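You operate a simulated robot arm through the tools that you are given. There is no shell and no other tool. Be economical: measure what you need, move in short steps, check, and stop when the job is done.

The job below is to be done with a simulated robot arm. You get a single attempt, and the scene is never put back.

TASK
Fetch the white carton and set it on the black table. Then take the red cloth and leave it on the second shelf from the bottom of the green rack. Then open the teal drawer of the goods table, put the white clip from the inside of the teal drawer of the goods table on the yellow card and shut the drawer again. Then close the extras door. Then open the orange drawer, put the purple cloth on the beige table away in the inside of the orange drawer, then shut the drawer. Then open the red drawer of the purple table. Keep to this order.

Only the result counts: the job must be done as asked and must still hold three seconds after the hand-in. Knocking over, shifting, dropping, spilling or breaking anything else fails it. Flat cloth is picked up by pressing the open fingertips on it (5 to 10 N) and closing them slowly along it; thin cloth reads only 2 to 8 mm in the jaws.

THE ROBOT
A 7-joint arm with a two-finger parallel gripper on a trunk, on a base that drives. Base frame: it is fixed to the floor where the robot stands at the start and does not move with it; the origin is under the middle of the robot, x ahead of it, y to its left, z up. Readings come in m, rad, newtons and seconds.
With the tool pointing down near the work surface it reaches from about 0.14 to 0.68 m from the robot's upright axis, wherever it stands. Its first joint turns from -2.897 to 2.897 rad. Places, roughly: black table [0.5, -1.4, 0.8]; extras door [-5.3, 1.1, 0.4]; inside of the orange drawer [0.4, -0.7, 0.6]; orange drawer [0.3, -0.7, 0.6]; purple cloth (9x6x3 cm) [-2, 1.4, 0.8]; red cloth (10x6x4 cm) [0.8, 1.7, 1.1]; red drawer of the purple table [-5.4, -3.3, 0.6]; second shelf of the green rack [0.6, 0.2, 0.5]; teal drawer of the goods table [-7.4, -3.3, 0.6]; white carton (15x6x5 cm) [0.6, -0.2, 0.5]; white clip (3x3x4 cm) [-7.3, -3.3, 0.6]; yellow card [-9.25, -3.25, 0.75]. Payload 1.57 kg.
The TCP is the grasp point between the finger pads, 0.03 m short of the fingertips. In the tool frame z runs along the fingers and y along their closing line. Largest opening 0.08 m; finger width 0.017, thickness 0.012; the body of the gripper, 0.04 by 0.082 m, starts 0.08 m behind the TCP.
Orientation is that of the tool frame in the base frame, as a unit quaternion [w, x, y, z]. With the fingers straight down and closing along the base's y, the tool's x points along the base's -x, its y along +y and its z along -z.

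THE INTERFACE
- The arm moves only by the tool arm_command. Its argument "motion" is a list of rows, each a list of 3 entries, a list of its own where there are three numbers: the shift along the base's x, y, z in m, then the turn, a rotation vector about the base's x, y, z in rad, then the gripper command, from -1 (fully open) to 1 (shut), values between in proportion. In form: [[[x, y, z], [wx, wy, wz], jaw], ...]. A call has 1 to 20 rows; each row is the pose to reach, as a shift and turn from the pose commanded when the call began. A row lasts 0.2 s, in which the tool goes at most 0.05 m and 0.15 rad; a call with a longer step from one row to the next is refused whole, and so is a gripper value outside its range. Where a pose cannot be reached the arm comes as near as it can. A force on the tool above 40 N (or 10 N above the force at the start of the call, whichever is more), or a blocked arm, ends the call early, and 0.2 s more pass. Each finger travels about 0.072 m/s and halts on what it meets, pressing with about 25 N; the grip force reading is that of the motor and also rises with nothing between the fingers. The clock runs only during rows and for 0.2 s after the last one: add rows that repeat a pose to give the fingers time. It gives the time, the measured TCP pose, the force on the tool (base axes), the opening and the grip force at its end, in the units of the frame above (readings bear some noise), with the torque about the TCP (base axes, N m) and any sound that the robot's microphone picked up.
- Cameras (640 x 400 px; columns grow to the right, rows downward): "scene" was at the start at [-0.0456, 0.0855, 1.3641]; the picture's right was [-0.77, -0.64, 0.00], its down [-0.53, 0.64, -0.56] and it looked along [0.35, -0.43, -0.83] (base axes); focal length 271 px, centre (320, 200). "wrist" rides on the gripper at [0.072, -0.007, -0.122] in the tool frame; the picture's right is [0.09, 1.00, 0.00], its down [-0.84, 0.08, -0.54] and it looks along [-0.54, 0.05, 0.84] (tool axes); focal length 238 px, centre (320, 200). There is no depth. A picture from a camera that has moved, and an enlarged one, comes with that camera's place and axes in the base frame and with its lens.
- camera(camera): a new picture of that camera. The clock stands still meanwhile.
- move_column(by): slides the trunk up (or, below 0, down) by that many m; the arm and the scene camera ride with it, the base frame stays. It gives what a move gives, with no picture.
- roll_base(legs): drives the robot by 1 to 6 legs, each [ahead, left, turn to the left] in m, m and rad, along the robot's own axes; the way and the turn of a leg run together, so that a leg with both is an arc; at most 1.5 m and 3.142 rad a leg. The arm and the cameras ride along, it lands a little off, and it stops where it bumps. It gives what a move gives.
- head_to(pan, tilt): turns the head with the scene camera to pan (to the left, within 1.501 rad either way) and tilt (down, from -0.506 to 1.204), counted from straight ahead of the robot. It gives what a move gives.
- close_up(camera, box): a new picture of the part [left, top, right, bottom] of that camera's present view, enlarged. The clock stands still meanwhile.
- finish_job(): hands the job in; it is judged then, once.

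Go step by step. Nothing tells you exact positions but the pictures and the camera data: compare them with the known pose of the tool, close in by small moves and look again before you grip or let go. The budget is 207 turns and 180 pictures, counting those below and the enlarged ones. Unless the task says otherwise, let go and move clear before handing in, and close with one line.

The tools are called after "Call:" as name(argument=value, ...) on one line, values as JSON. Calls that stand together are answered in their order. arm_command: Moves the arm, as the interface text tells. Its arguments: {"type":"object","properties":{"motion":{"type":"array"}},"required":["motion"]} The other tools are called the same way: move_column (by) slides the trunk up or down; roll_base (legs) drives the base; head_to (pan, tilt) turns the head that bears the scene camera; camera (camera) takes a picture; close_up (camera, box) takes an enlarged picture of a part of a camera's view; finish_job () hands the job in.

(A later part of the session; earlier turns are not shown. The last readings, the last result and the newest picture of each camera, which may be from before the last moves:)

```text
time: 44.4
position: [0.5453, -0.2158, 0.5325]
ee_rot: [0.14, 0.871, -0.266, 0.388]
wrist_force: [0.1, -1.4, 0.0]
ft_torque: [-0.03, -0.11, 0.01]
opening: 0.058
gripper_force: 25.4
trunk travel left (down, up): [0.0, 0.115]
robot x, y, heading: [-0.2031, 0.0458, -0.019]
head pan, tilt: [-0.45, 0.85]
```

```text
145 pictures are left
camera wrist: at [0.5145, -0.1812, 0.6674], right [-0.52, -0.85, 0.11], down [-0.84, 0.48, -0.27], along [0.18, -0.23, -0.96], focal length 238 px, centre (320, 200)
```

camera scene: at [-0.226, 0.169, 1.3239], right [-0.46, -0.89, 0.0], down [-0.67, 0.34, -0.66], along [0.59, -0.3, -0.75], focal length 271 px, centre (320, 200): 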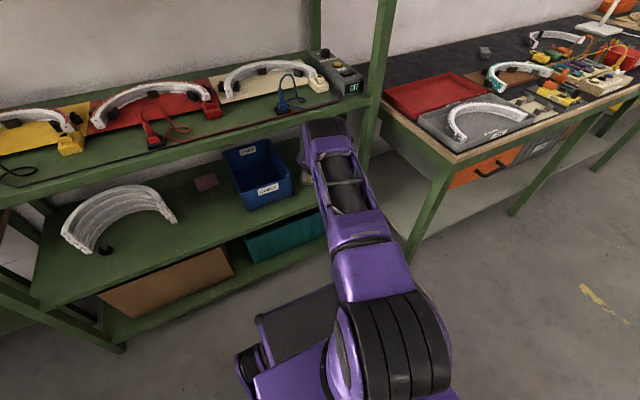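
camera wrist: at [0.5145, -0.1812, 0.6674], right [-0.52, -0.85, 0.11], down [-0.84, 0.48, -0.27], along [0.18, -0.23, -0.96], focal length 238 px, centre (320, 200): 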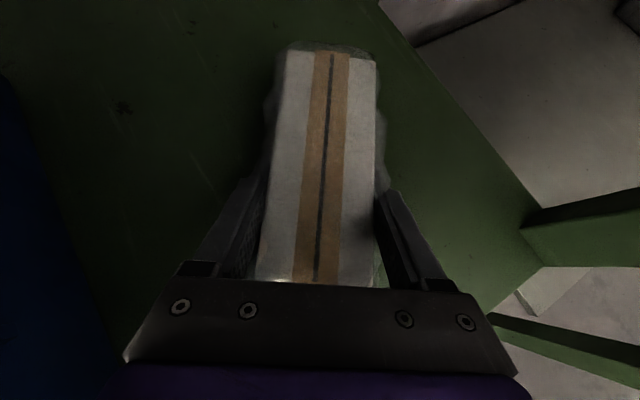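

Gripped at 58 mm. I lift a few centimetres and then back out with the base.

Call:
arm_command(motion=[[[0, 0, 0.02], [0, 0, 0], 1], [[0, 0, 0.04], [0, 0, 0], 1], [[-0.01, 0, 0.045], [0, 0, 0], 1]])

Call:
roll_base(legs=[[-0.4, 0, 0]])

Call:
camera(camera="wrist")

Call:
head_to(pan=-0.9, tilt=0.5)

Call:
camera(camera="scene")

```text
time: 45.2
position: [0.5336, -0.2149, 0.5793]
ee_rot: [0.138, 0.872, -0.265, 0.387]
wrist_force: [0.1, 0.5, -1.7]
ft_torque: [0.06, 0.02, -0.01]
opening: 0.058
gripper_force: 25.2
trunk travel left (down, up): [0.0, 0.115]
robot x, y, heading: [-0.2044, 0.048, -0.017]
head pan, tilt: [-0.45, 0.85]
```

```text
time: 47.8
position: [0.1262, -0.2107, 0.5787]
ee_rot: [0.14, 0.871, -0.269, 0.387]
wrist_force: [0.2, -0.6, -1.9]
ft_torque: [0.07, 0.0, 0.0]
opening: 0.0579
gripper_force: 25.3
trunk travel left (down, up): [0.0, 0.115]
robot x, y, heading: [-0.6117, 0.0568, -0.021]
head pan, tilt: [-0.45, 0.85]
```

```text
144 pictures are left
camera wrist: at [0.0961, -0.1766, 0.7127], right [-0.52, -0.85, 0.11], down [-0.84, 0.48, -0.27], along [0.17, -0.23, -0.96], focal length 238 px, centre (320, 200)
```

wrist: 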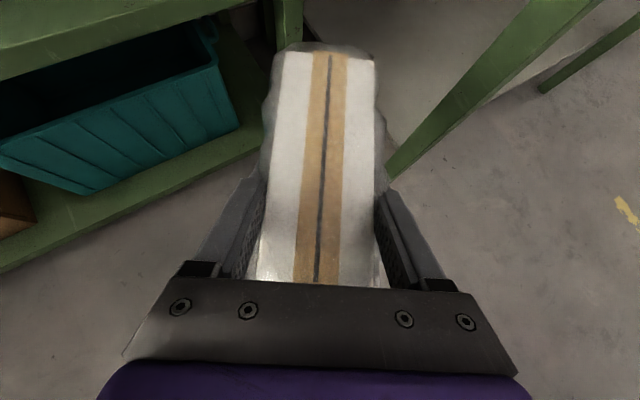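

```text
time: 48.6
position: [0.1272, -0.2108, 0.5784]
ee_rot: [0.14, 0.871, -0.268, 0.387]
wrist_force: [0.5, -0.2, -1.1]
ft_torque: [-0.02, 0.06, 0.02]
opening: 0.0578
gripper_force: 24.9
trunk travel left (down, up): [0.0, 0.115]
robot x, y, heading: [-0.6117, 0.052, -0.028]
head pan, tilt: [-0.901, 0.499]
```

```text
143 pictures are left
camera scene: at [-0.6428, 0.1229, 1.3537], right [-0.8, -0.6, 0.0], down [-0.29, 0.38, -0.88], along [0.53, -0.7, -0.48], focal length 271 px, centre (320, 200)
```

scene: 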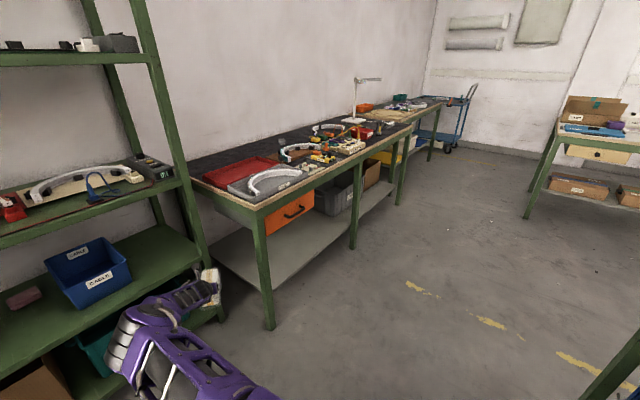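

The carton is held. I raise it, drive right to stand in front of the black table, and look for a free patch.

Call:
move_column(by=0.11)

Call:
arm_command(motion=[[[-0.02, 0, 0.04], [0, 0, 0], 1], [[-0.04, 0, 0.08], [0, 0, 0], 1], [[-0.06, 0, 0.12], [0, 0, 0], 1], [[-0.08, 0, 0.16], [0, 0, 0], 1], [[-0.1, 0, 0.2], [0, 0, 0], 1], [[-0.1, 0, 0.24], [0, 0, 0], 1], [[-0.1, 0, 0.28], [0, 0, 0], 1]])

Call:
roll_base(legs=[[0, -1.2, 0]])

Call:
head_to(pan=0.1, tilt=0.5)

Call:
camera(camera="scene")

```text
time: 50.1
position: [0.1269, -0.2098, 0.6883]
ee_rot: [0.139, 0.872, -0.267, 0.387]
wrist_force: [-0.1, -0.3, -1.6]
ft_torque: [0.03, 0.0, 0.0]
opening: 0.0576
gripper_force: 24.6
trunk travel left (down, up): [-0.11, 0.005]
robot x, y, heading: [-0.6084, 0.0545, -0.03]
head pan, tilt: [-0.901, 0.499]
```

```text
time: 51.7
position: [0.0284, -0.2148, 0.967]
ee_rot: [0.14, 0.871, -0.268, 0.387]
wrist_force: [-1.0, 0.2, -2.8]
ft_torque: [0.02, 0.03, -0.02]
opening: 0.0575
gripper_force: 25.4
trunk travel left (down, up): [-0.11, 0.005]
robot x, y, heading: [-0.6119, 0.0548, -0.022]
head pan, tilt: [-0.901, 0.499]
```

```text
time: 63.4
position: [-0.0266, -1.4292, 0.9676]
ee_rot: [0.147, 0.867, -0.281, 0.385]
wrist_force: [-0.2, -0.4, -1.7]
ft_torque: [0.03, 0.03, -0.03]
opening: 0.0577
gripper_force: 25.2
trunk travel left (down, up): [-0.11, 0.005]
robot x, y, heading: [-0.6575, -1.1405, -0.053]
head pan, tilt: [-0.901, 0.499]
```

```text
time: 64.7
position: [-0.0272, -1.4295, 0.9672]
ee_rot: [0.146, 0.867, -0.281, 0.384]
wrist_force: [-0.5, 0.6, -1.9]
ft_torque: [-0.01, 0.03, -0.01]
opening: 0.0577
gripper_force: 25.5
trunk travel left (down, up): [-0.11, 0.005]
robot x, y, heading: [-0.6609, -1.1436, -0.057]
head pan, tilt: [0.099, 0.499]
```

```text
142 pictures are left
camera scene: at [-0.6491, -0.9949, 1.4638], right [0.04, -1.0, 0.0], down [-0.48, -0.02, -0.88], along [0.88, 0.04, -0.48], focal length 271 px, centre (320, 200)
```

scene: 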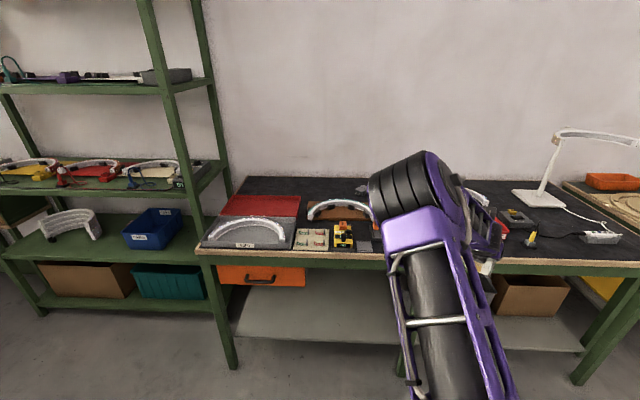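

The table is crowded in front but has free dark surface. I move a bit further right to see the part hidden by my arm.

Call:
roll_base(legs=[[0, -0.75, 0.05]])

Call:
head_to(pan=0.25, tilt=0.6)

Call:
camera(camera="scene")

```text
time: 72.4
position: [-0.0187, -2.1364, 0.9668]
ee_rot: [0.131, 0.877, -0.247, 0.39]
wrist_force: [-0.7, 0.3, -1.9]
ft_torque: [0.02, 0.01, -0.04]
opening: 0.0577
gripper_force: 24.9
trunk travel left (down, up): [-0.11, 0.005]
robot x, y, heading: [-0.6657, -1.9014, 0.024]
head pan, tilt: [0.099, 0.499]
```

```text
time: 73.1
position: [-0.0177, -2.1362, 0.9658]
ee_rot: [0.131, 0.877, -0.249, 0.389]
wrist_force: [-0.4, 0.2, -1.4]
ft_torque: [0.02, 0.01, 0.0]
opening: 0.0576
gripper_force: 25.7
trunk travel left (down, up): [-0.11, 0.005]
robot x, y, heading: [-0.6688, -1.9052, 0.025]
head pan, tilt: [0.25, 0.6]
```

```text
141 pictures are left
camera scene: at [-0.6776, -1.7382, 1.4547], right [0.27, -0.96, 0.0], down [-0.54, -0.15, -0.83], along [0.79, 0.22, -0.56], focal length 271 px, centre (320, 200)
```

scene: 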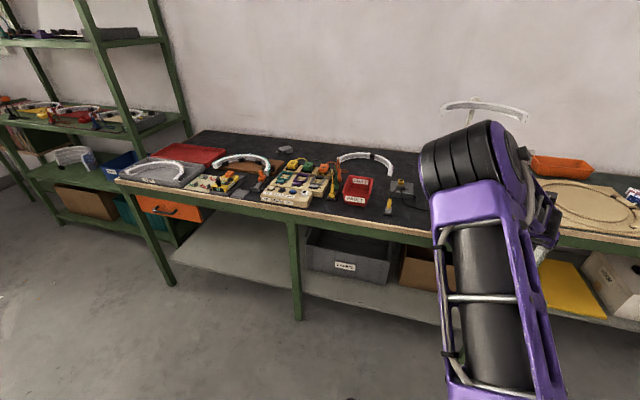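

Call:
close_up(camera="scene", box=[110, 120, 450, 260])

```text
1.88 times, centred on (280, 190) of scene
camera zoom: at [-0.6776, -1.7382, 1.4547], right [0.27, -0.96, 0.0], down [-0.54, -0.15, -0.83], along [0.79, 0.22, -0.56], focal length 509 px, centre (395, 219)
```

zoom: 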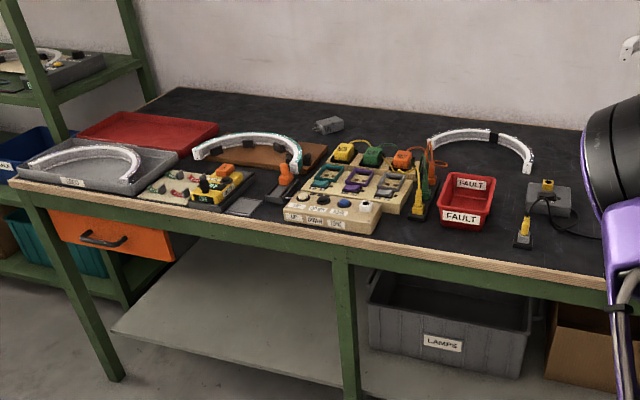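

The left part is crowded. I turn the robot left so the arm leaves the view, and look at the right part of the table.

Call:
roll_base(legs=[[0, 0, 0.9]])

Call:
head_to(pan=-0.95, tilt=0.6)

Call:
camera(camera="scene")

```text
time: 75.9
position: [-0.0791, -1.5364, 0.9676]
ee_rot: [-0.052, 0.897, 0.159, 0.408]
wrist_force: [0.6, 0.7, -1.6]
ft_torque: [0.01, 0.03, -0.02]
opening: 0.058
gripper_force: 24.8
trunk travel left (down, up): [-0.11, 0.005]
robot x, y, heading: [-0.6671, -1.8979, 0.923]
head pan, tilt: [0.25, 0.6]
```

```text
time: 77.3
position: [-0.0787, -1.5382, 0.9667]
ee_rot: [-0.051, 0.898, 0.159, 0.408]
wrist_force: [0.4, 0.2, -2.2]
ft_torque: [-0.01, 0.05, 0.01]
opening: 0.0577
gripper_force: 25.1
trunk travel left (down, up): [-0.11, 0.005]
robot x, y, heading: [-0.6638, -1.8964, 0.918]
head pan, tilt: [-0.949, 0.6]
```

```text
139 pictures are left
camera scene: at [-0.7472, -1.8893, 1.4547], right [-0.03, -1.0, 0.0], down [-0.56, 0.01, -0.82], along [0.82, -0.02, -0.57], focal length 271 px, centre (320, 200)
```

scene: 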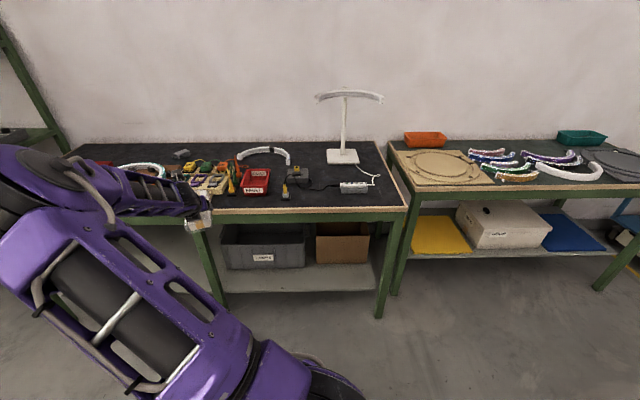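

Call:
close_up(camera="scene", box=[220, 130, 420, 240])

```text
3.20 times, centred on (320, 185) of scene
camera zoom: at [-0.7472, -1.8893, 1.4547], right [-0.03, -1.0, 0.0], down [-0.56, 0.01, -0.82], along [0.82, -0.02, -0.57], focal length 866 px, centre (320, 248)
```

zoom: 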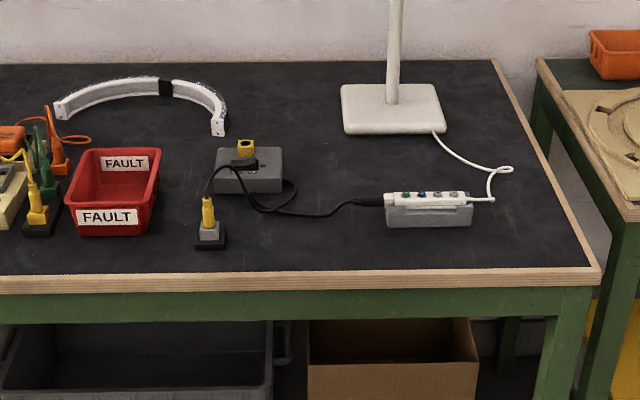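

There is a good free patch between the adapter, the lamp foot and the power strip, around (0.40,-1.95). I turn and drive so the carton hovers above it.

Call:
roll_base(legs=[[0, 0, -0.3], [0.17, -0.39, 0]])

Call:
head_to(pan=-0.5, tilt=0.8)

Call:
camera(camera="scene")

Call:
camera(camera="wrist")

```text
time: 82.7
position: [0.3685, -1.9501, 0.9672]
ee_rot: [0.009, 0.911, 0.025, 0.412]
wrist_force: [-0.4, -0.2, -2.8]
ft_torque: [0.02, 0.01, -0.03]
opening: 0.0577
gripper_force: 24.4
trunk travel left (down, up): [-0.11, 0.005]
robot x, y, heading: [-0.2981, -2.1267, 0.626]
head pan, tilt: [-0.949, 0.6]
```

```text
time: 83.6
position: [0.3693, -1.9508, 0.9679]
ee_rot: [0.009, 0.911, 0.025, 0.411]
wrist_force: [-0.3, -0.3, -1.8]
ft_torque: [0.01, 0.08, 0.0]
opening: 0.0577
gripper_force: 25.2
trunk travel left (down, up): [-0.11, 0.005]
robot x, y, heading: [-0.2988, -2.1257, 0.628]
head pan, tilt: [-0.499, 0.799]
```

```text
137 pictures are left
camera scene: at [-0.375, -2.0547, 1.4378], right [0.13, -0.99, 0.0], down [-0.71, -0.09, -0.7], along [0.69, 0.09, -0.72], focal length 271 px, centre (320, 200)
```

scene: 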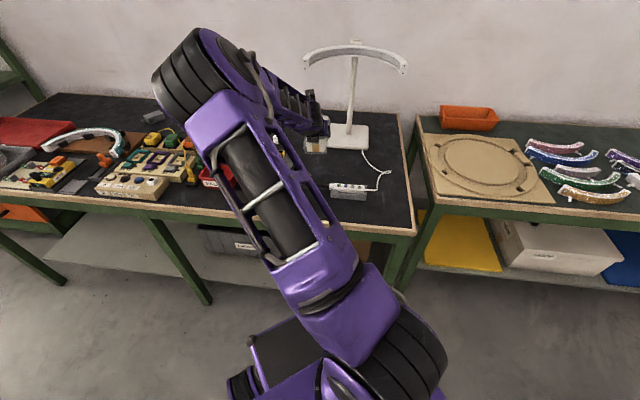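

```text
136 pictures are left
camera wrist: at [0.3241, -1.9415, 1.1012], right [0.1, -0.99, 0.11], down [-0.96, -0.12, -0.27], along [0.28, -0.07, -0.96], focal length 238 px, centre (320, 200)
```

wrist: 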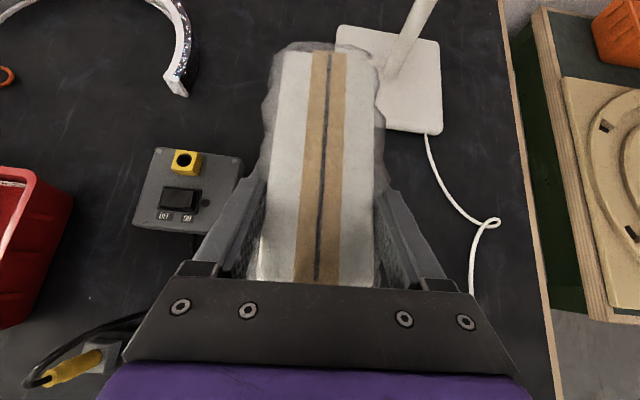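

Carton hovers close to the spot; I shift 2.6 cm forward and 1.2 cm right for margin to the cable and adapter, and go down.

Call:
arm_command(motion=[[[0.02, -0.01, 0], [0, 0, 0], 1], [[0.026, -0.012, -0.03], [0, 0, 0], 1], [[0.026, -0.012, -0.06], [0, 0, 0], 1], [[0.026, -0.012, -0.085], [0, 0, 0], 1]])

Call:
camera(camera="wrist")

```text
time: 84.6
position: [0.3948, -1.9618, 0.8816]
ee_rot: [0.009, 0.911, 0.025, 0.411]
wrist_force: [0.4, 0.0, -2.7]
ft_torque: [0.03, 0.04, -0.03]
opening: 0.0578
gripper_force: 24.7
trunk travel left (down, up): [-0.11, 0.005]
robot x, y, heading: [-0.2982, -2.1295, 0.629]
head pan, tilt: [-0.499, 0.799]
```

```text
135 pictures are left
camera wrist: at [0.3494, -1.9536, 1.0171], right [0.1, -0.99, 0.11], down [-0.96, -0.12, -0.27], along [0.28, -0.07, -0.96], focal length 238 px, centre (320, 200)
```

wrist: 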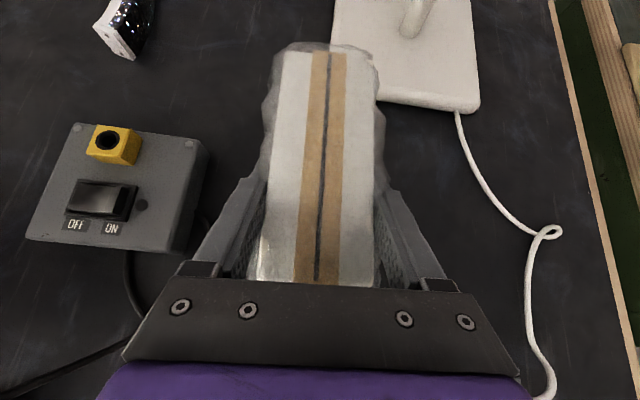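

Clear on all sides. I lower in small steps until the carton touches.

Call:
arm_command(motion=[[[0, 0, -0.02], [0, 0, 0], 1], [[0, 0, -0.032], [0, 0, 0], 1], [[0, 0, -0.038], [0, 0, 0], 1], [[0, 0, -0.042], [0, 0, 0], 1], [[0, 0, -0.046], [0, 0, 0], 1], [[0, 0, -0.05], [0, 0, 0], 1], [[0, 0, -0.054], [0, 0, 0], 1], [[0, 0, -0.058], [0, 0, 0], 1], [[0, 0, -0.062], [0, 0, 0], 1], [[0, 0, -0.066], [0, 0, 0], 1], [[0, 0, -0.07], [0, 0, 0], 1]])

```text
time: 86.7
position: [0.3995, -1.9628, 0.8268]
ee_rot: [0.007, 0.908, 0.021, 0.418]
wrist_force: [5.5, 1.1, 12.6]
ft_torque: [0.44, 0.38, -0.13]
opening: 0.058
gripper_force: 25.2
trunk travel left (down, up): [-0.11, 0.005]
robot x, y, heading: [-0.3003, -2.127, 0.63]
head pan, tilt: [-0.499, 0.799]
stopped in row 10: the force on the tool passed its limit at 43 N (the readings are from after the stop); the commanded pose is now the measured one
```

Touched down. I ease up slightly, open, and withdraw upward and back.

Call:
arm_command(motion=[[[0, 0, 0.002], [0, 0, 0], 0.5], [[0, 0, 0.002], [0, 0, 0], -0.2], [[0, 0, 0.002], [0, 0, 0], -1], [[0, 0, 0.002], [0, 0, 0], -1], [[0, 0, 0.03], [0, 0, 0], -1], [[0, 0, 0.07], [0, 0, 0], -1], [[0, 0, 0.11], [0, 0, 0], -1], [[-0.03, 0, 0.14], [0, 0, 0], -1]])

Call:
camera(camera="wrist")

```text
time: 88.5
position: [0.3678, -1.9651, 0.966]
ee_rot: [0.007, 0.909, 0.023, 0.415]
wrist_force: [0.1, -0.2, -0.1]
ft_torque: [0.01, -0.02, -0.01]
opening: 0.08
gripper_force: 0.1
trunk travel left (down, up): [-0.11, 0.005]
robot x, y, heading: [-0.2981, -2.1273, 0.631]
head pan, tilt: [-0.499, 0.799]
```

```text
134 pictures are left
camera wrist: at [0.3218, -1.9563, 1.0993], right [0.1, -0.99, 0.1], down [-0.95, -0.12, -0.27], along [0.28, -0.07, -0.96], focal length 238 px, centre (320, 200)
```

wrist: 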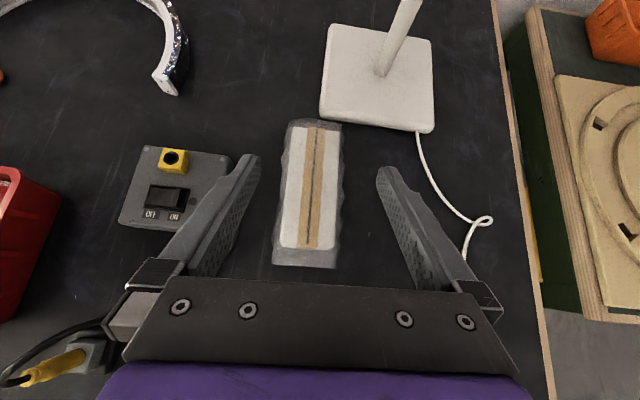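

The carton stands safely on the black table. Next is the red cloth near (0.8,1.7,1.1); I back off, turn straight and drive over there.

Call:
roll_base(legs=[[-0.5, 0, 0], [0, 0, -0.63], [0, 1.5, 0], [0, 1.5, 0]])

Call:
head_to(pan=0.6, tilt=0.4)

Call:
camera(camera="scene")

Call:
head_to(pan=1.4, tilt=0.5)

Call:
camera(camera="scene")

```text
time: 91.2
position: [-0.0005, -2.224, 0.9656]
ee_rot: [0.006, 0.909, 0.027, 0.416]
wrist_force: [0.1, -0.1, -1.1]
ft_torque: [-0.01, 0.01, 0.0]
opening: 0.08
gripper_force: 0.1
trunk travel left (down, up): [-0.11, 0.005]
robot x, y, heading: [-0.6698, -2.3895, 0.64]
head pan, tilt: [-0.499, 0.799]
stopped in leg 1: the robot was blocked; the commanded pose is now the measured one
```

```text
time: 92.5
position: [0.0003, -2.2244, 0.9673]
ee_rot: [0.005, 0.909, 0.027, 0.417]
wrist_force: [-0.7, 0.9, 0.2]
ft_torque: [0.02, 0.0, -0.03]
opening: 0.08
gripper_force: 0.1
trunk travel left (down, up): [-0.11, 0.005]
robot x, y, heading: [-0.6681, -2.3926, 0.641]
head pan, tilt: [0.6, 0.4]
```

```text
133 pictures are left
camera scene: at [-0.7932, -2.2454, 1.4729], right [0.95, -0.33, 0.0], down [-0.13, -0.37, -0.92], along [0.3, 0.87, -0.39], focal length 271 px, centre (320, 200)
```

scene: 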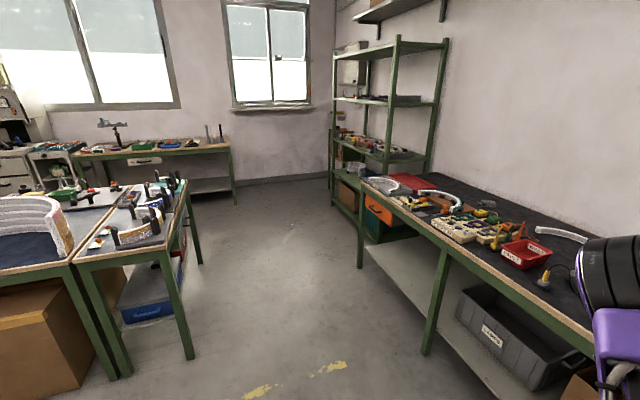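

```text
time: 93.7
position: [-0.0001, -2.2244, 0.967]
ee_rot: [0.005, 0.909, 0.027, 0.416]
wrist_force: [-0.2, 0.4, 0.2]
ft_torque: [0.02, -0.01, 0.03]
opening: 0.0801
gripper_force: 0.1
trunk travel left (down, up): [-0.11, 0.005]
robot x, y, heading: [-0.6679, -2.3899, 0.641]
head pan, tilt: [1.4, 0.499]
```

```text
132 pictures are left
camera scene: at [-0.8644, -2.2518, 1.4638], right [0.89, 0.45, 0.0], down [0.22, -0.43, -0.88], along [-0.4, 0.78, -0.48], focal length 271 px, centre (320, 200)
```

scene: 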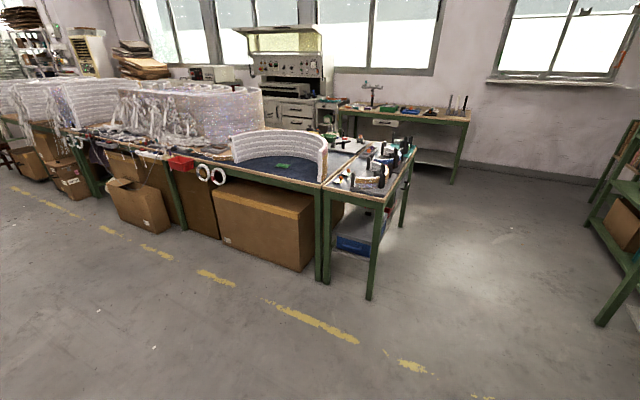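

Something behind stopped me softly; I move away from it, turn to face along the aisle (+y), and drive up it.

Call:
roll_base(legs=[[0.1, 0, 0], [0, 0, 0.93], [1.5, 0, 0], [1.3, 0, 0]])

Call:
head_to(pan=-0.7, tilt=0.3)

Call:
camera(camera="scene")

```text
time: 110.4
position: [-0.4199, 1.086, 0.9661]
ee_rot: [-0.188, 0.793, 0.445, 0.371]
wrist_force: [0.8, -0.2, -0.2]
ft_torque: [-0.03, 0.0, -0.02]
opening: 0.0799
gripper_force: 0.1
trunk travel left (down, up): [-0.11, 0.005]
robot x, y, heading: [-0.6662, 0.4437, 1.604]
head pan, tilt: [1.4, 0.499]
```

```text
time: 112.4
position: [-0.4188, 1.0858, 0.9661]
ee_rot: [-0.188, 0.793, 0.445, 0.371]
wrist_force: [0.2, -0.4, 0.7]
ft_torque: [-0.03, 0.02, -0.05]
opening: 0.0802
gripper_force: 0.0
trunk travel left (down, up): [-0.11, 0.005]
robot x, y, heading: [-0.6666, 0.441, 1.604]
head pan, tilt: [-0.7, 0.3]
```

```text
131 pictures are left
camera scene: at [-0.742, 0.422, 1.4822], right [0.79, -0.62, 0.0], down [-0.18, -0.23, -0.96], along [0.59, 0.75, -0.3], focal length 271 px, centre (320, 200)
```

scene: 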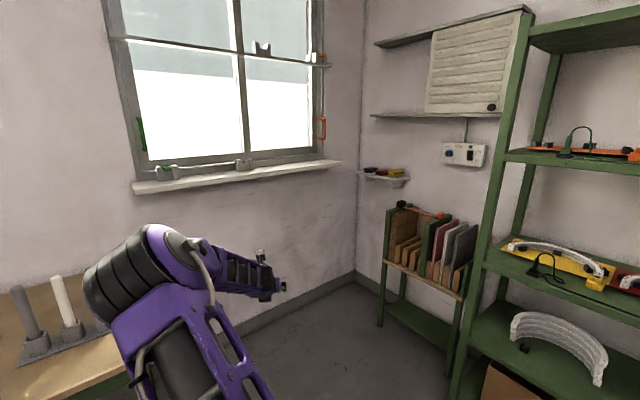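

The corner has a small wall bracket and a file rack. I zoom in to find the red cloth.

Call:
close_up(camera="scene", box=[340, 140, 480, 230])

```text
4.44 times, centred on (410, 185) of scene
camera zoom: at [-0.742, 0.422, 1.4822], right [0.79, -0.62, 0.0], down [-0.18, -0.23, -0.96], along [0.59, 0.75, -0.3], focal length 1203 px, centre (-80, 267)
```

zoom: 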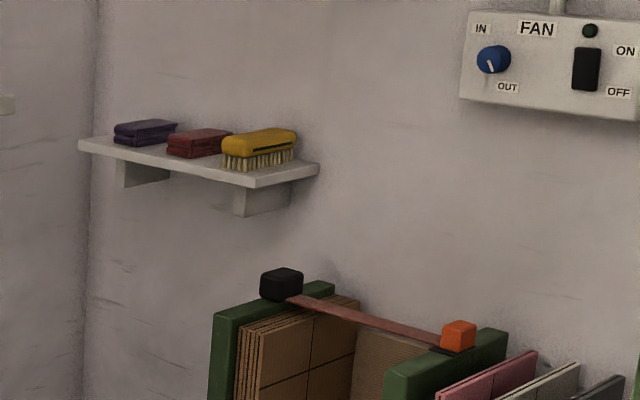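

The red cloth lies folded on the small wall shelf between a purple cloth and a yellow brush, near (0.8,1.65,1.1). I first re-pose the arm compactly here in the open: straight ahead, higher, steeper.

Call:
arm_command(motion=[[[-0.03, -0.02, 0.03], [0, 0, 0.1], -1], [[-0.06, -0.04, 0.06], [0, 0, 0.2], -1], [[-0.09, -0.06, 0.09], [0, 0, 0.3], -1], [[-0.12, -0.08, 0.12], [0, 0, 0.4], -1], [[-0.15, -0.1, 0.15], [0, 0, 0.5], -1], [[-0.18, -0.12, 0.17], [0, 0, 0.59], -1], [[-0.21, -0.14, 0.19], [0, 0, 0.59], -1], [[-0.24, -0.15, 0.2], [0, 0, 0.59], -1]])

Call:
arm_command(motion=[[[0, 0, 0], [-0.15, 0, 0], -1], [[0, 0, 0.02], [-0.3, 0, 0], -1], [[0, 0, 0.03], [-0.3, 0, 0], -1]])

Call:
head_to(pan=-0.7, tilt=0.5)

Call:
camera(camera="scene")

```text
time: 114.2
position: [-0.6578, 0.935, 1.1686]
ee_rot: [-0.288, 0.63, 0.656, 0.301]
wrist_force: [0.0, 0.6, 0.2]
ft_torque: [0.02, 0.02, 0.02]
opening: 0.0799
gripper_force: 0.0
trunk travel left (down, up): [-0.11, 0.005]
robot x, y, heading: [-0.6609, 0.4408, 1.603]
head pan, tilt: [-0.7, 0.3]
```

```text
time: 115.0
position: [-0.6603, 0.9364, 1.198]
ee_rot: [-0.19, 0.666, 0.694, 0.199]
wrist_force: [0.2, -0.2, -0.2]
ft_torque: [0.04, -0.03, 0.0]
opening: 0.0799
gripper_force: 0.0
trunk travel left (down, up): [-0.11, 0.005]
robot x, y, heading: [-0.6612, 0.4443, 1.603]
head pan, tilt: [-0.7, 0.3]
```

```text
time: 115.7
position: [-0.6584, 0.9369, 1.1972]
ee_rot: [-0.19, 0.666, 0.694, 0.199]
wrist_force: [0.3, -0.2, -0.1]
ft_torque: [-0.03, 0.02, 0.01]
opening: 0.0801
gripper_force: 0.0
trunk travel left (down, up): [-0.11, 0.005]
robot x, y, heading: [-0.6611, 0.4411, 1.606]
head pan, tilt: [-0.7, 0.499]
```

```text
129 pictures are left
camera scene: at [-0.7434, 0.4201, 1.4638], right [0.78, -0.62, 0.0], down [-0.3, -0.38, -0.88], along [0.54, 0.69, -0.48], focal length 271 px, centre (320, 200)
```

scene: 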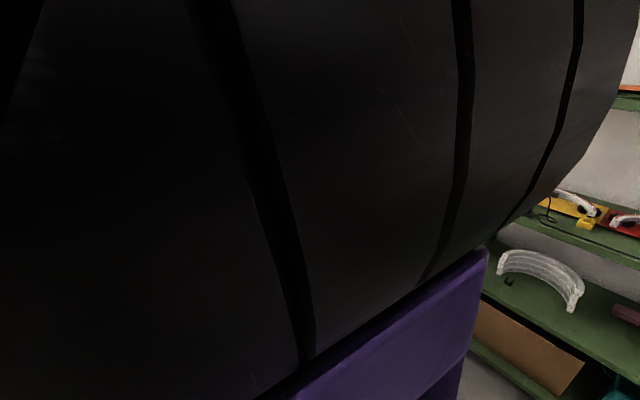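

The raised elbow blocks the head's view but is harmless. I drive right, then up the aisle, and turn to face the wall shelf.

Call:
roll_base(legs=[[0, -0.6, 0], [1.1, 0, 0], [0, 0, -1.6]])

Call:
camera(camera="wrist")

Call:
head_to(pan=-0.2, tilt=0.2)

Call:
camera(camera="scene")

```text
time: 125.6
position: [-0.0637, 1.7846, 1.1969]
ee_rot: [-0.182, 0.676, 0.687, 0.196]
wrist_force: [-3.6, -18.9, 15.7]
ft_torque: [-0.04, -0.53, -0.71]
opening: 0.078
gripper_force: 0.0
trunk travel left (down, up): [-0.11, 0.005]
robot x, y, heading: [-0.0757, 1.2996, 1.58]
head pan, tilt: [-0.7, 0.499]
stopped in leg 2: the force on the tool passed its limit at 107 N (the readings are from after the stop); the commanded pose is now the measured one
```

```text
128 pictures are left
camera wrist: at [-0.0747, 1.783, 1.3385], right [0.99, 0.09, 0.07], down [0.08, -1.0, 0.04], along [0.07, -0.03, -1.0], focal length 238 px, centre (320, 200)
```

wrist: 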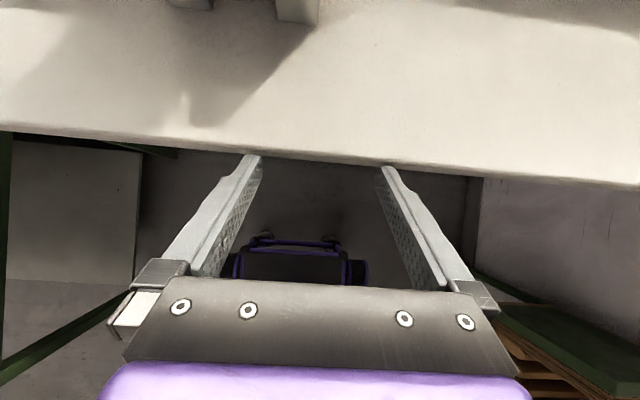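

```text
time: 126.6
position: [-0.0629, 1.7846, 1.1967]
ee_rot: [-0.182, 0.676, 0.686, 0.197]
wrist_force: [-2.7, -23.3, 14.7]
ft_torque: [-0.17, -0.68, -0.91]
opening: 0.0775
gripper_force: 0.0
trunk travel left (down, up): [-0.11, 0.005]
robot x, y, heading: [-0.0771, 1.3009, 1.582]
head pan, tilt: [-0.201, 0.201]
```

```text
127 pictures are left
camera scene: at [-0.2011, 1.2948, 1.4914], right [0.98, -0.19, 0.0], down [-0.04, -0.19, -0.98], along [0.19, 0.96, -0.2], focal length 271 px, centre (320, 200)
```

scene: 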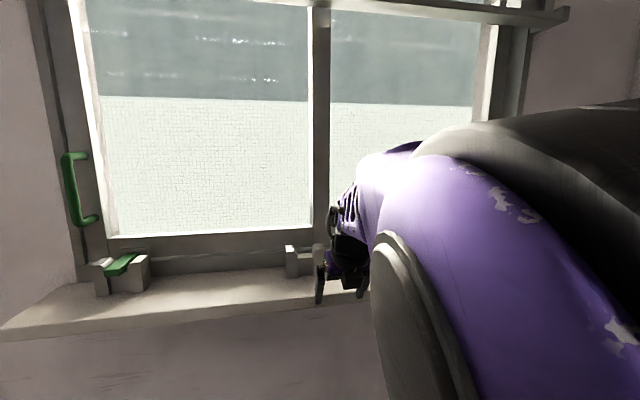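

The open fingers touched the window sill; I back off, turn to face the wall, then slide left to the shelf.

Call:
roll_base(legs=[[-0.2, 0, 0], [0, 0, -1.58], [0, 0.4, 0]])

Call:
camera(camera="wrist")

Call:
head_to(pan=0.3, tilt=0.3)

Call:
camera(camera="scene")

```text
time: 136.1
position: [0.4179, 1.4784, 1.1954]
ee_rot: [0.013, 0.964, -0.003, 0.266]
wrist_force: [0.9, -1.0, -0.1]
ft_torque: [-0.03, 0.0, -0.02]
opening: 0.0799
gripper_force: 0.0
trunk travel left (down, up): [-0.11, 0.005]
robot x, y, heading: [-0.072, 1.5052, -0.009]
head pan, tilt: [-0.201, 0.201]
```

```text
126 pictures are left
camera wrist: at [0.415, 1.4874, 1.3371], right [0.07, -1.0, 0.07], down [-1.0, -0.06, 0.04], along [-0.03, -0.07, -1.0], focal length 238 px, centre (320, 200)
```

wrist: 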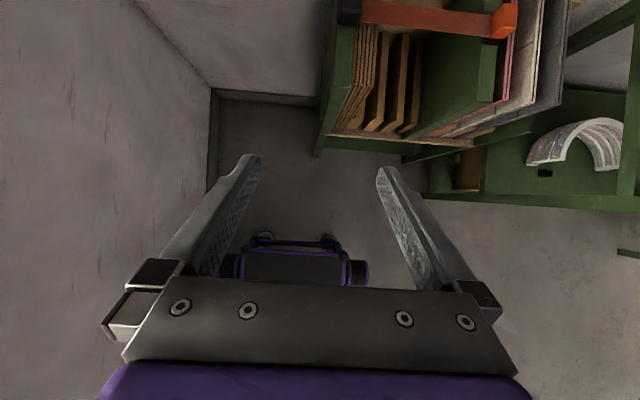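

```text
time: 137.1
position: [0.4169, 1.4787, 1.1959]
ee_rot: [0.013, 0.964, -0.003, 0.266]
wrist_force: [0.5, 0.3, -0.2]
ft_torque: [0.02, -0.01, 0.01]
opening: 0.0797
gripper_force: 0.1
trunk travel left (down, up): [-0.11, 0.005]
robot x, y, heading: [-0.0702, 1.499, -0.008]
head pan, tilt: [0.3, 0.3]
```

```text
125 pictures are left
camera scene: at [-0.069, 1.6358, 1.4885], right [-0.11, -0.99, 0.0], down [-0.23, 0.02, -0.97], along [0.97, -0.1, -0.23], focal length 271 px, centre (320, 200)
```

scene: 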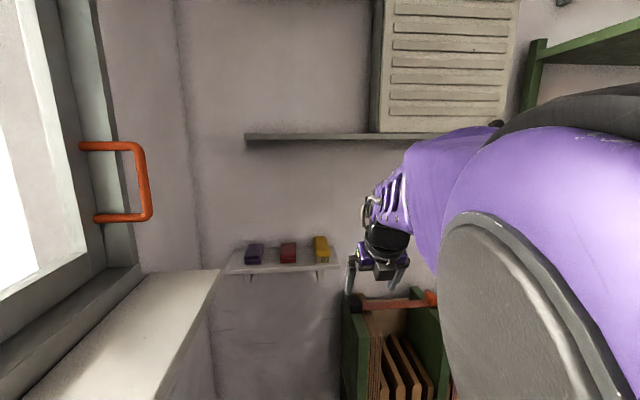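

The cloth centre is near (0.80,1.655,1.095). I zoom in for orientation and gaps.

Call:
close_up(camera="scene", box=[215, 220, 355, 305])

```text
4.57 times, centred on (285, 262) of scene
camera zoom: at [-0.069, 1.6358, 1.4885], right [-0.11, -0.99, 0.0], down [-0.23, 0.02, -0.97], along [0.97, -0.1, -0.23], focal length 1237 px, centre (480, -86)
```

zoom: 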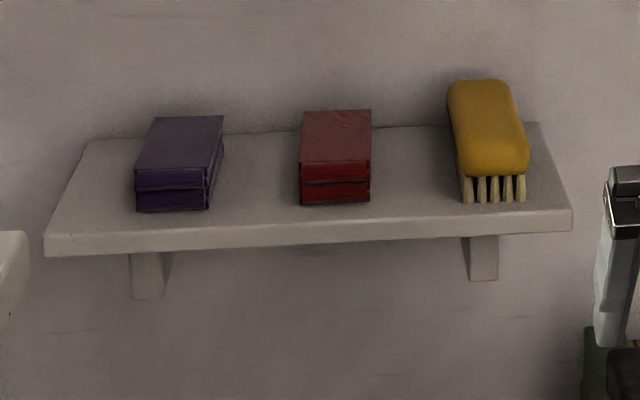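

The cloth lies lengthwise toward me, with free gaps on both sides: ideal for a straddling grip along y. I shift the tool left over it and drive closer.

Call:
arm_command(motion=[[[0.02, 0.04, 0], [0, 0, 0], -1], [[0.04, 0.08, 0], [0, 0, 0.02], -1], [[0.06, 0.12, 0], [0, 0, 0.04], -1], [[0.08, 0.16, 0], [0, 0, 0.05], -1], [[0.1, 0.176, 0], [0, 0, 0.05], -1]])

Call:
roll_base(legs=[[0.15, 0, 0]])

Call:
camera(camera="wrist")

Call:
camera(camera="scene")

```text
time: 138.3
position: [0.5193, 1.6549, 1.1953]
ee_rot: [0.007, 0.964, 0.021, 0.265]
wrist_force: [0.1, -0.5, -0.2]
ft_torque: [-0.05, 0.01, 0.02]
opening: 0.0802
gripper_force: 0.1
trunk travel left (down, up): [-0.11, 0.005]
robot x, y, heading: [-0.0705, 1.5046, -0.011]
head pan, tilt: [0.3, 0.3]
```

```text
time: 139.6
position: [0.666, 1.6515, 1.1945]
ee_rot: [0.005, 0.964, 0.02, 0.266]
wrist_force: [-0.9, 0.4, 0.6]
ft_torque: [-0.02, -0.02, 0.01]
opening: 0.0797
gripper_force: 0.1
trunk travel left (down, up): [-0.11, 0.005]
robot x, y, heading: [0.0743, 1.5051, -0.019]
head pan, tilt: [0.3, 0.3]
```

```text
123 pictures are left
camera wrist: at [0.6646, 1.6603, 1.3363], right [0.11, -0.99, 0.07], down [-0.99, -0.11, 0.04], along [-0.03, -0.07, -1.0], focal length 238 px, centre (320, 200)
```

wrist: 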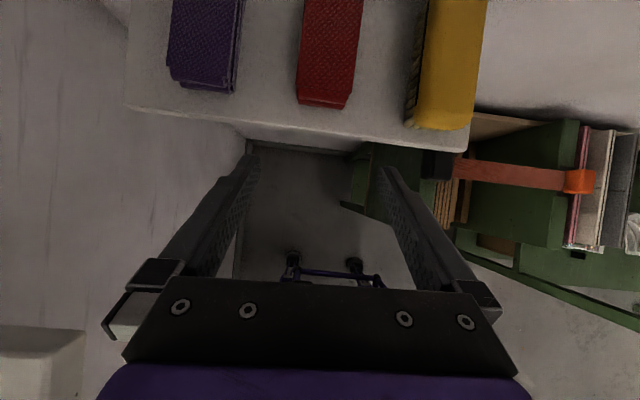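

```text
122 pictures are left
camera scene: at [0.0755, 1.6705, 1.4822], right [0.28, -0.96, 0.0], down [-0.28, -0.08, -0.96], along [0.92, 0.27, -0.3], focal length 271 px, centre (320, 200)
```

scene: 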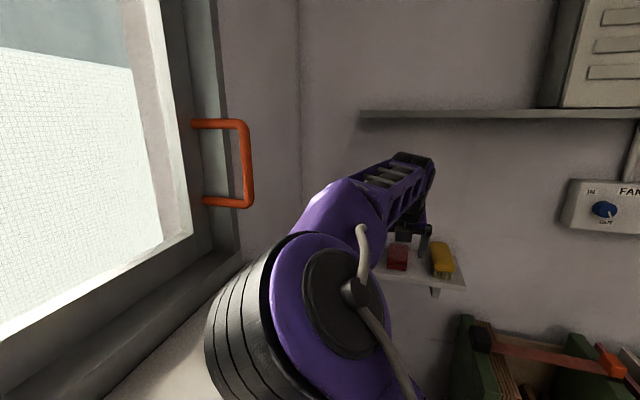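

The cloth is aligned exactly with the tool in y (1.652). I drive 0.10 m further, still above it, and check.

Call:
roll_base(legs=[[0.1, 0, 0.008]])

Call:
arm_command(motion=[[[0.02, 0.002, -0.02], [0, 0, 0], -1], [[0.02, 0.002, -0.045], [0, 0, 0], -1]])

Call:
camera(camera="wrist")

```text
time: 140.8
position: [0.7652, 1.6564, 1.1955]
ee_rot: [0.005, 0.963, 0.025, 0.267]
wrist_force: [-0.3, -0.3, 0.2]
ft_torque: [0.01, 0.03, -0.02]
opening: 0.0803
gripper_force: 0.1
trunk travel left (down, up): [-0.11, 0.005]
robot x, y, heading: [0.1777, 1.5011, -0.002]
head pan, tilt: [0.3, 0.3]
```

```text
time: 141.4
position: [0.7829, 1.6591, 1.1508]
ee_rot: [0.007, 0.964, 0.025, 0.266]
wrist_force: [-0.2, -0.3, 0.0]
ft_torque: [-0.04, 0.0, -0.02]
opening: 0.0797
gripper_force: 0.0
trunk travel left (down, up): [-0.11, 0.005]
robot x, y, heading: [0.1752, 1.5016, -0.003]
head pan, tilt: [0.3, 0.3]
```

```text
121 pictures are left
camera wrist: at [0.7806, 1.6683, 1.2908], right [0.12, -0.99, 0.07], down [-0.99, -0.12, 0.04], along [-0.03, -0.07, -1.0], focal length 238 px, centre (320, 200)
```

wrist: 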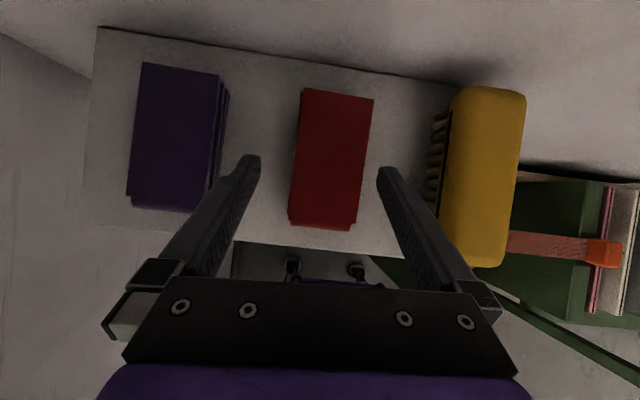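

Centred to a few millimetres. I correct 7 mm to the right, descend and close gently.

Call:
arm_command(motion=[[[0.006, -0.007, -0.015], [0, 0, 0], -0.8], [[0.006, -0.007, -0.03], [0, 0, 0], -0.8], [[0.006, -0.007, -0.04], [0, 0, 0], -0.8], [[0.006, -0.007, -0.04], [0, 0, 0], -0.3], [[0.006, -0.007, -0.04], [0, 0, 0], 0.2], [[0.006, -0.007, -0.04], [0, 0, 0], 0.6], [[0.006, -0.007, -0.04], [0, 0, 0], 1], [[0.006, -0.007, -0.04], [0, 0, 0], 1]])

Call:
camera(camera="wrist")

```text
time: 143.2
position: [0.7894, 1.6529, 1.1102]
ee_rot: [0.006, 0.964, 0.025, 0.266]
wrist_force: [0.7, 0.3, 1.2]
ft_torque: [-0.02, -0.05, -0.01]
opening: 0.0537
gripper_force: 25.0
trunk travel left (down, up): [-0.11, 0.005]
robot x, y, heading: [0.1758, 1.5005, -0.002]
head pan, tilt: [0.3, 0.3]
```

```text
120 pictures are left
camera wrist: at [0.787, 1.6614, 1.2521], right [0.12, -0.99, 0.07], down [-0.99, -0.12, 0.04], along [-0.03, -0.07, -1.0], focal length 238 px, centre (320, 200)
```

wrist: 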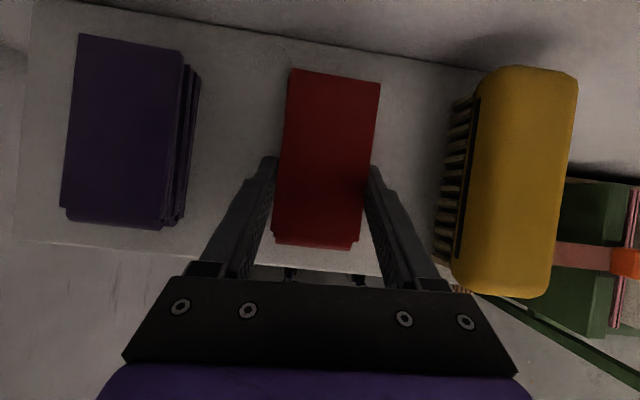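

The cloth is gripped at 54 mm. I lift it, back away, and drive toward the green rack.

Call:
arm_command(motion=[[[0, 0, 0.03], [0, 0, 0], 1], [[0, 0, 0.07], [0, 0, 0], 1]])

Call:
roll_base(legs=[[-0.48, 0, 0], [0, -0.55, 0], [-0.4, 0, 0], [0, -0.8, 0]])

Call:
camera(camera="wrist")

Call:
move_column(by=-0.11)

```text
time: 143.8
position: [0.7897, 1.6509, 1.183]
ee_rot: [0.005, 0.964, 0.025, 0.266]
wrist_force: [0.0, 0.0, -0.2]
ft_torque: [-0.02, 0.01, 0.0]
opening: 0.0534
gripper_force: 25.2
trunk travel left (down, up): [-0.11, 0.005]
robot x, y, heading: [0.1764, 1.5027, -0.004]
head pan, tilt: [0.3, 0.3]
```

```text
time: 161.7
position: [-0.0751, 0.3089, 1.1828]
ee_rot: [0.004, 0.963, 0.028, 0.267]
wrist_force: [0.5, -0.8, -0.3]
ft_torque: [-0.05, 0.0, 0.01]
opening: 0.0529
gripper_force: 25.0
trunk travel left (down, up): [-0.11, 0.005]
robot x, y, heading: [-0.6861, 0.15, 0.004]
head pan, tilt: [0.3, 0.3]
```

```text
119 pictures are left
camera wrist: at [-0.0777, 0.3184, 1.324], right [0.13, -0.99, 0.07], down [-0.99, -0.13, 0.04], along [-0.03, -0.07, -1.0], focal length 238 px, centre (320, 200)
```

wrist: 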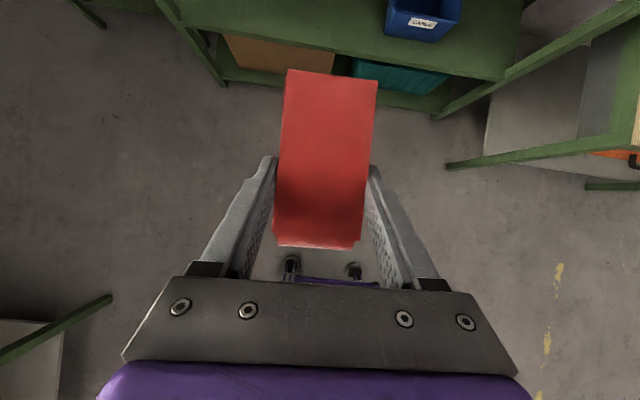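

```text
time: 163.1
position: [-0.075, 0.3088, 1.0734]
ee_rot: [0.004, 0.963, 0.028, 0.266]
wrist_force: [0.5, -0.6, 0.1]
ft_torque: [0.02, 0.03, 0.05]
opening: 0.0531
gripper_force: 24.7
trunk travel left (down, up): [0.0, 0.115]
robot x, y, heading: [-0.688, 0.1536, 0.002]
head pan, tilt: [0.3, 0.3]
```

The cloth is well held. I lower and extend the arm and flatten the pitch for the shelf.

Call:
arm_command(motion=[[[0.02, 0, -0.04], [0, -0.05, 0], 1], [[0.04, 0, -0.08], [0, -0.1, 0], 1], [[0.06, 0, -0.12], [0, -0.15, 0], 1], [[0.08, 0, -0.16], [0, -0.2, 0], 1], [[0.1, 0, -0.2], [0, -0.2, 0], 1], [[0.12, 0, -0.24], [0, -0.2, 0], 1], [[0.13, 0, -0.28], [0, -0.2, 0], 1], [[0.14, 0, -0.32], [0, -0.2, 0], 1], [[0.14, 0, -0.36], [0, -0.2, 0], 1], [[0.14, 0, -0.4], [0, -0.2, 0], 1], [[0.14, 0, -0.44], [0, -0.2, 0], 1], [[0.14, 0, -0.47], [0, -0.2, 0], 1]])

Call:
head_to(pan=0.1, tilt=0.6)

Call:
camera(camera="scene")

Call:
camera(camera="wrist")

```text
time: 165.7
position: [0.0642, 0.3092, 0.6007]
ee_rot: [0.008, 0.932, 0.027, 0.362]
wrist_force: [1.0, 0.9, 0.3]
ft_torque: [-0.02, -0.01, -0.02]
opening: 0.0531
gripper_force: 24.6
trunk travel left (down, up): [0.0, 0.115]
robot x, y, heading: [-0.688, 0.1546, 0.004]
head pan, tilt: [0.3, 0.3]
```

```text
time: 166.5
position: [0.064, 0.3092, 0.6018]
ee_rot: [0.008, 0.932, 0.028, 0.361]
wrist_force: [-0.5, -0.8, -0.4]
ft_torque: [-0.01, 0.01, -0.01]
opening: 0.053
gripper_force: 25.0
trunk travel left (down, up): [0.0, 0.115]
robot x, y, heading: [-0.6874, 0.157, 0.006]
head pan, tilt: [0.099, 0.6]
```

```text
118 pictures are left
camera scene: at [-0.6923, 0.3031, 1.3447], right [0.11, -0.99, 0.0], down [-0.56, -0.06, -0.83], along [0.82, 0.09, -0.56], focal length 271 px, centre (320, 200)
```

scene: 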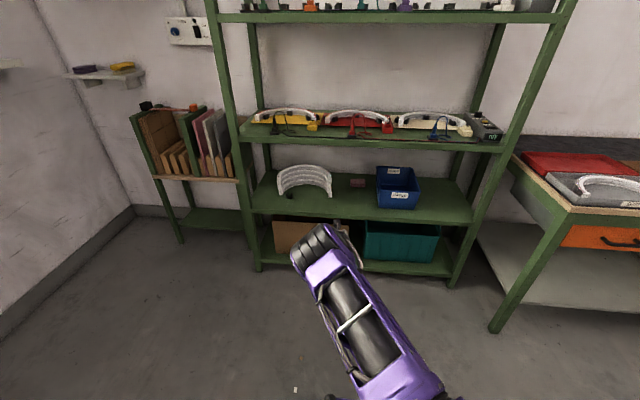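

```text
117 pictures are left
camera wrist: at [0.0333, 0.3176, 0.7398], right [0.12, -0.99, 0.1], down [-0.98, -0.13, -0.16], along [0.17, -0.07, -0.98], focal length 238 px, centre (320, 200)
```

wrist: 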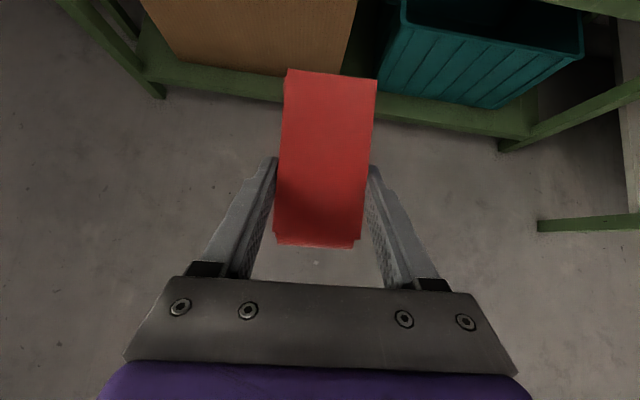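

There is free space between the arch and the blue bin, around y = 0.245. I drive in with a slight shift to the right.

Call:
roll_base(legs=[[0.3, -0.062, 0], [0.13, 0, 0]])

Call:
camera(camera="wrist")

Call:
camera(camera="scene")

```text
time: 169.5
position: [0.4986, 0.2435, 0.6015]
ee_rot: [0.008, 0.932, 0.027, 0.361]
wrist_force: [-0.5, 0.3, 0.9]
ft_torque: [0.01, 0.02, 0.01]
opening: 0.0534
gripper_force: 24.4
trunk travel left (down, up): [0.0, 0.115]
robot x, y, heading: [-0.2523, 0.093, 0.001]
head pan, tilt: [0.099, 0.6]
```

```text
116 pictures are left
camera wrist: at [0.4693, 0.2525, 0.7397], right [0.11, -0.99, 0.1], down [-0.98, -0.13, -0.16], along [0.17, -0.08, -0.98], focal length 238 px, centre (320, 200)
```

wrist: 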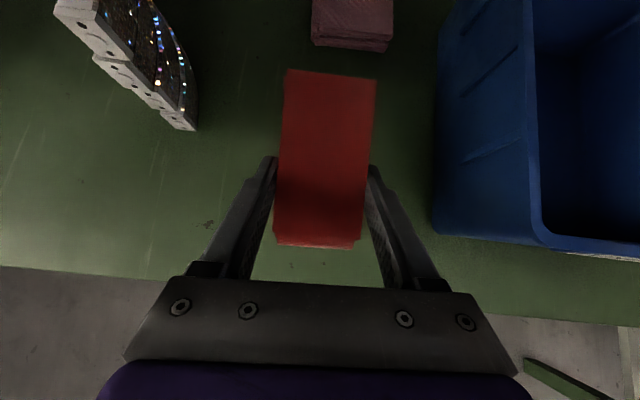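

```text
115 pictures are left
camera scene: at [-0.2564, 0.2401, 1.3447], right [0.1, -0.99, 0.0], down [-0.56, -0.06, -0.83], along [0.82, 0.08, -0.56], focal length 271 px, centre (320, 200)
```

scene: 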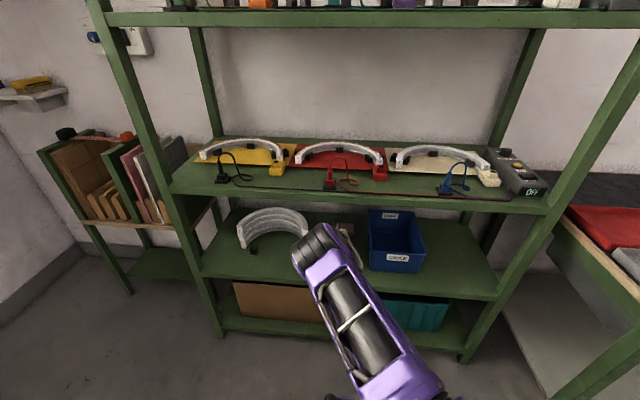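

Clear space beneath. I lower until touch and release.

Call:
arm_command(motion=[[[0, 0, -0.025], [0, 0, 0], 1], [[0, 0, -0.04], [0, 0, 0], 1], [[0, 0, -0.05], [0, 0, 0], 1], [[0, 0, -0.056], [0, 0, 0], 1], [[0, 0, -0.06], [0, 0, 0], 1]])

Call:
camera(camera="wrist")

```text
time: 170.7
position: [0.4799, 0.2381, 0.5846]
ee_rot: [0.007, 0.932, 0.027, 0.361]
wrist_force: [-0.1, -0.4, -0.2]
ft_torque: [-0.01, -0.01, -0.01]
opening: 0.0529
gripper_force: 24.6
out of reach, approached as far as the arm can: row 1, 2, 3, 4, 5
trunk travel left (down, up): [0.0, 0.115]
robot x, y, heading: [-0.2526, 0.0906, -0.0]
head pan, tilt: [0.099, 0.6]
```

```text
114 pictures are left
camera wrist: at [0.4491, 0.2467, 0.7229], right [0.11, -0.99, 0.1], down [-0.98, -0.13, -0.16], along [0.17, -0.08, -0.98], focal length 238 px, centre (320, 200)
```

wrist: 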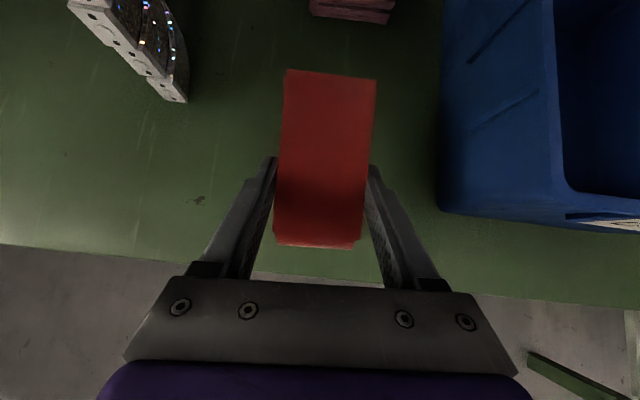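

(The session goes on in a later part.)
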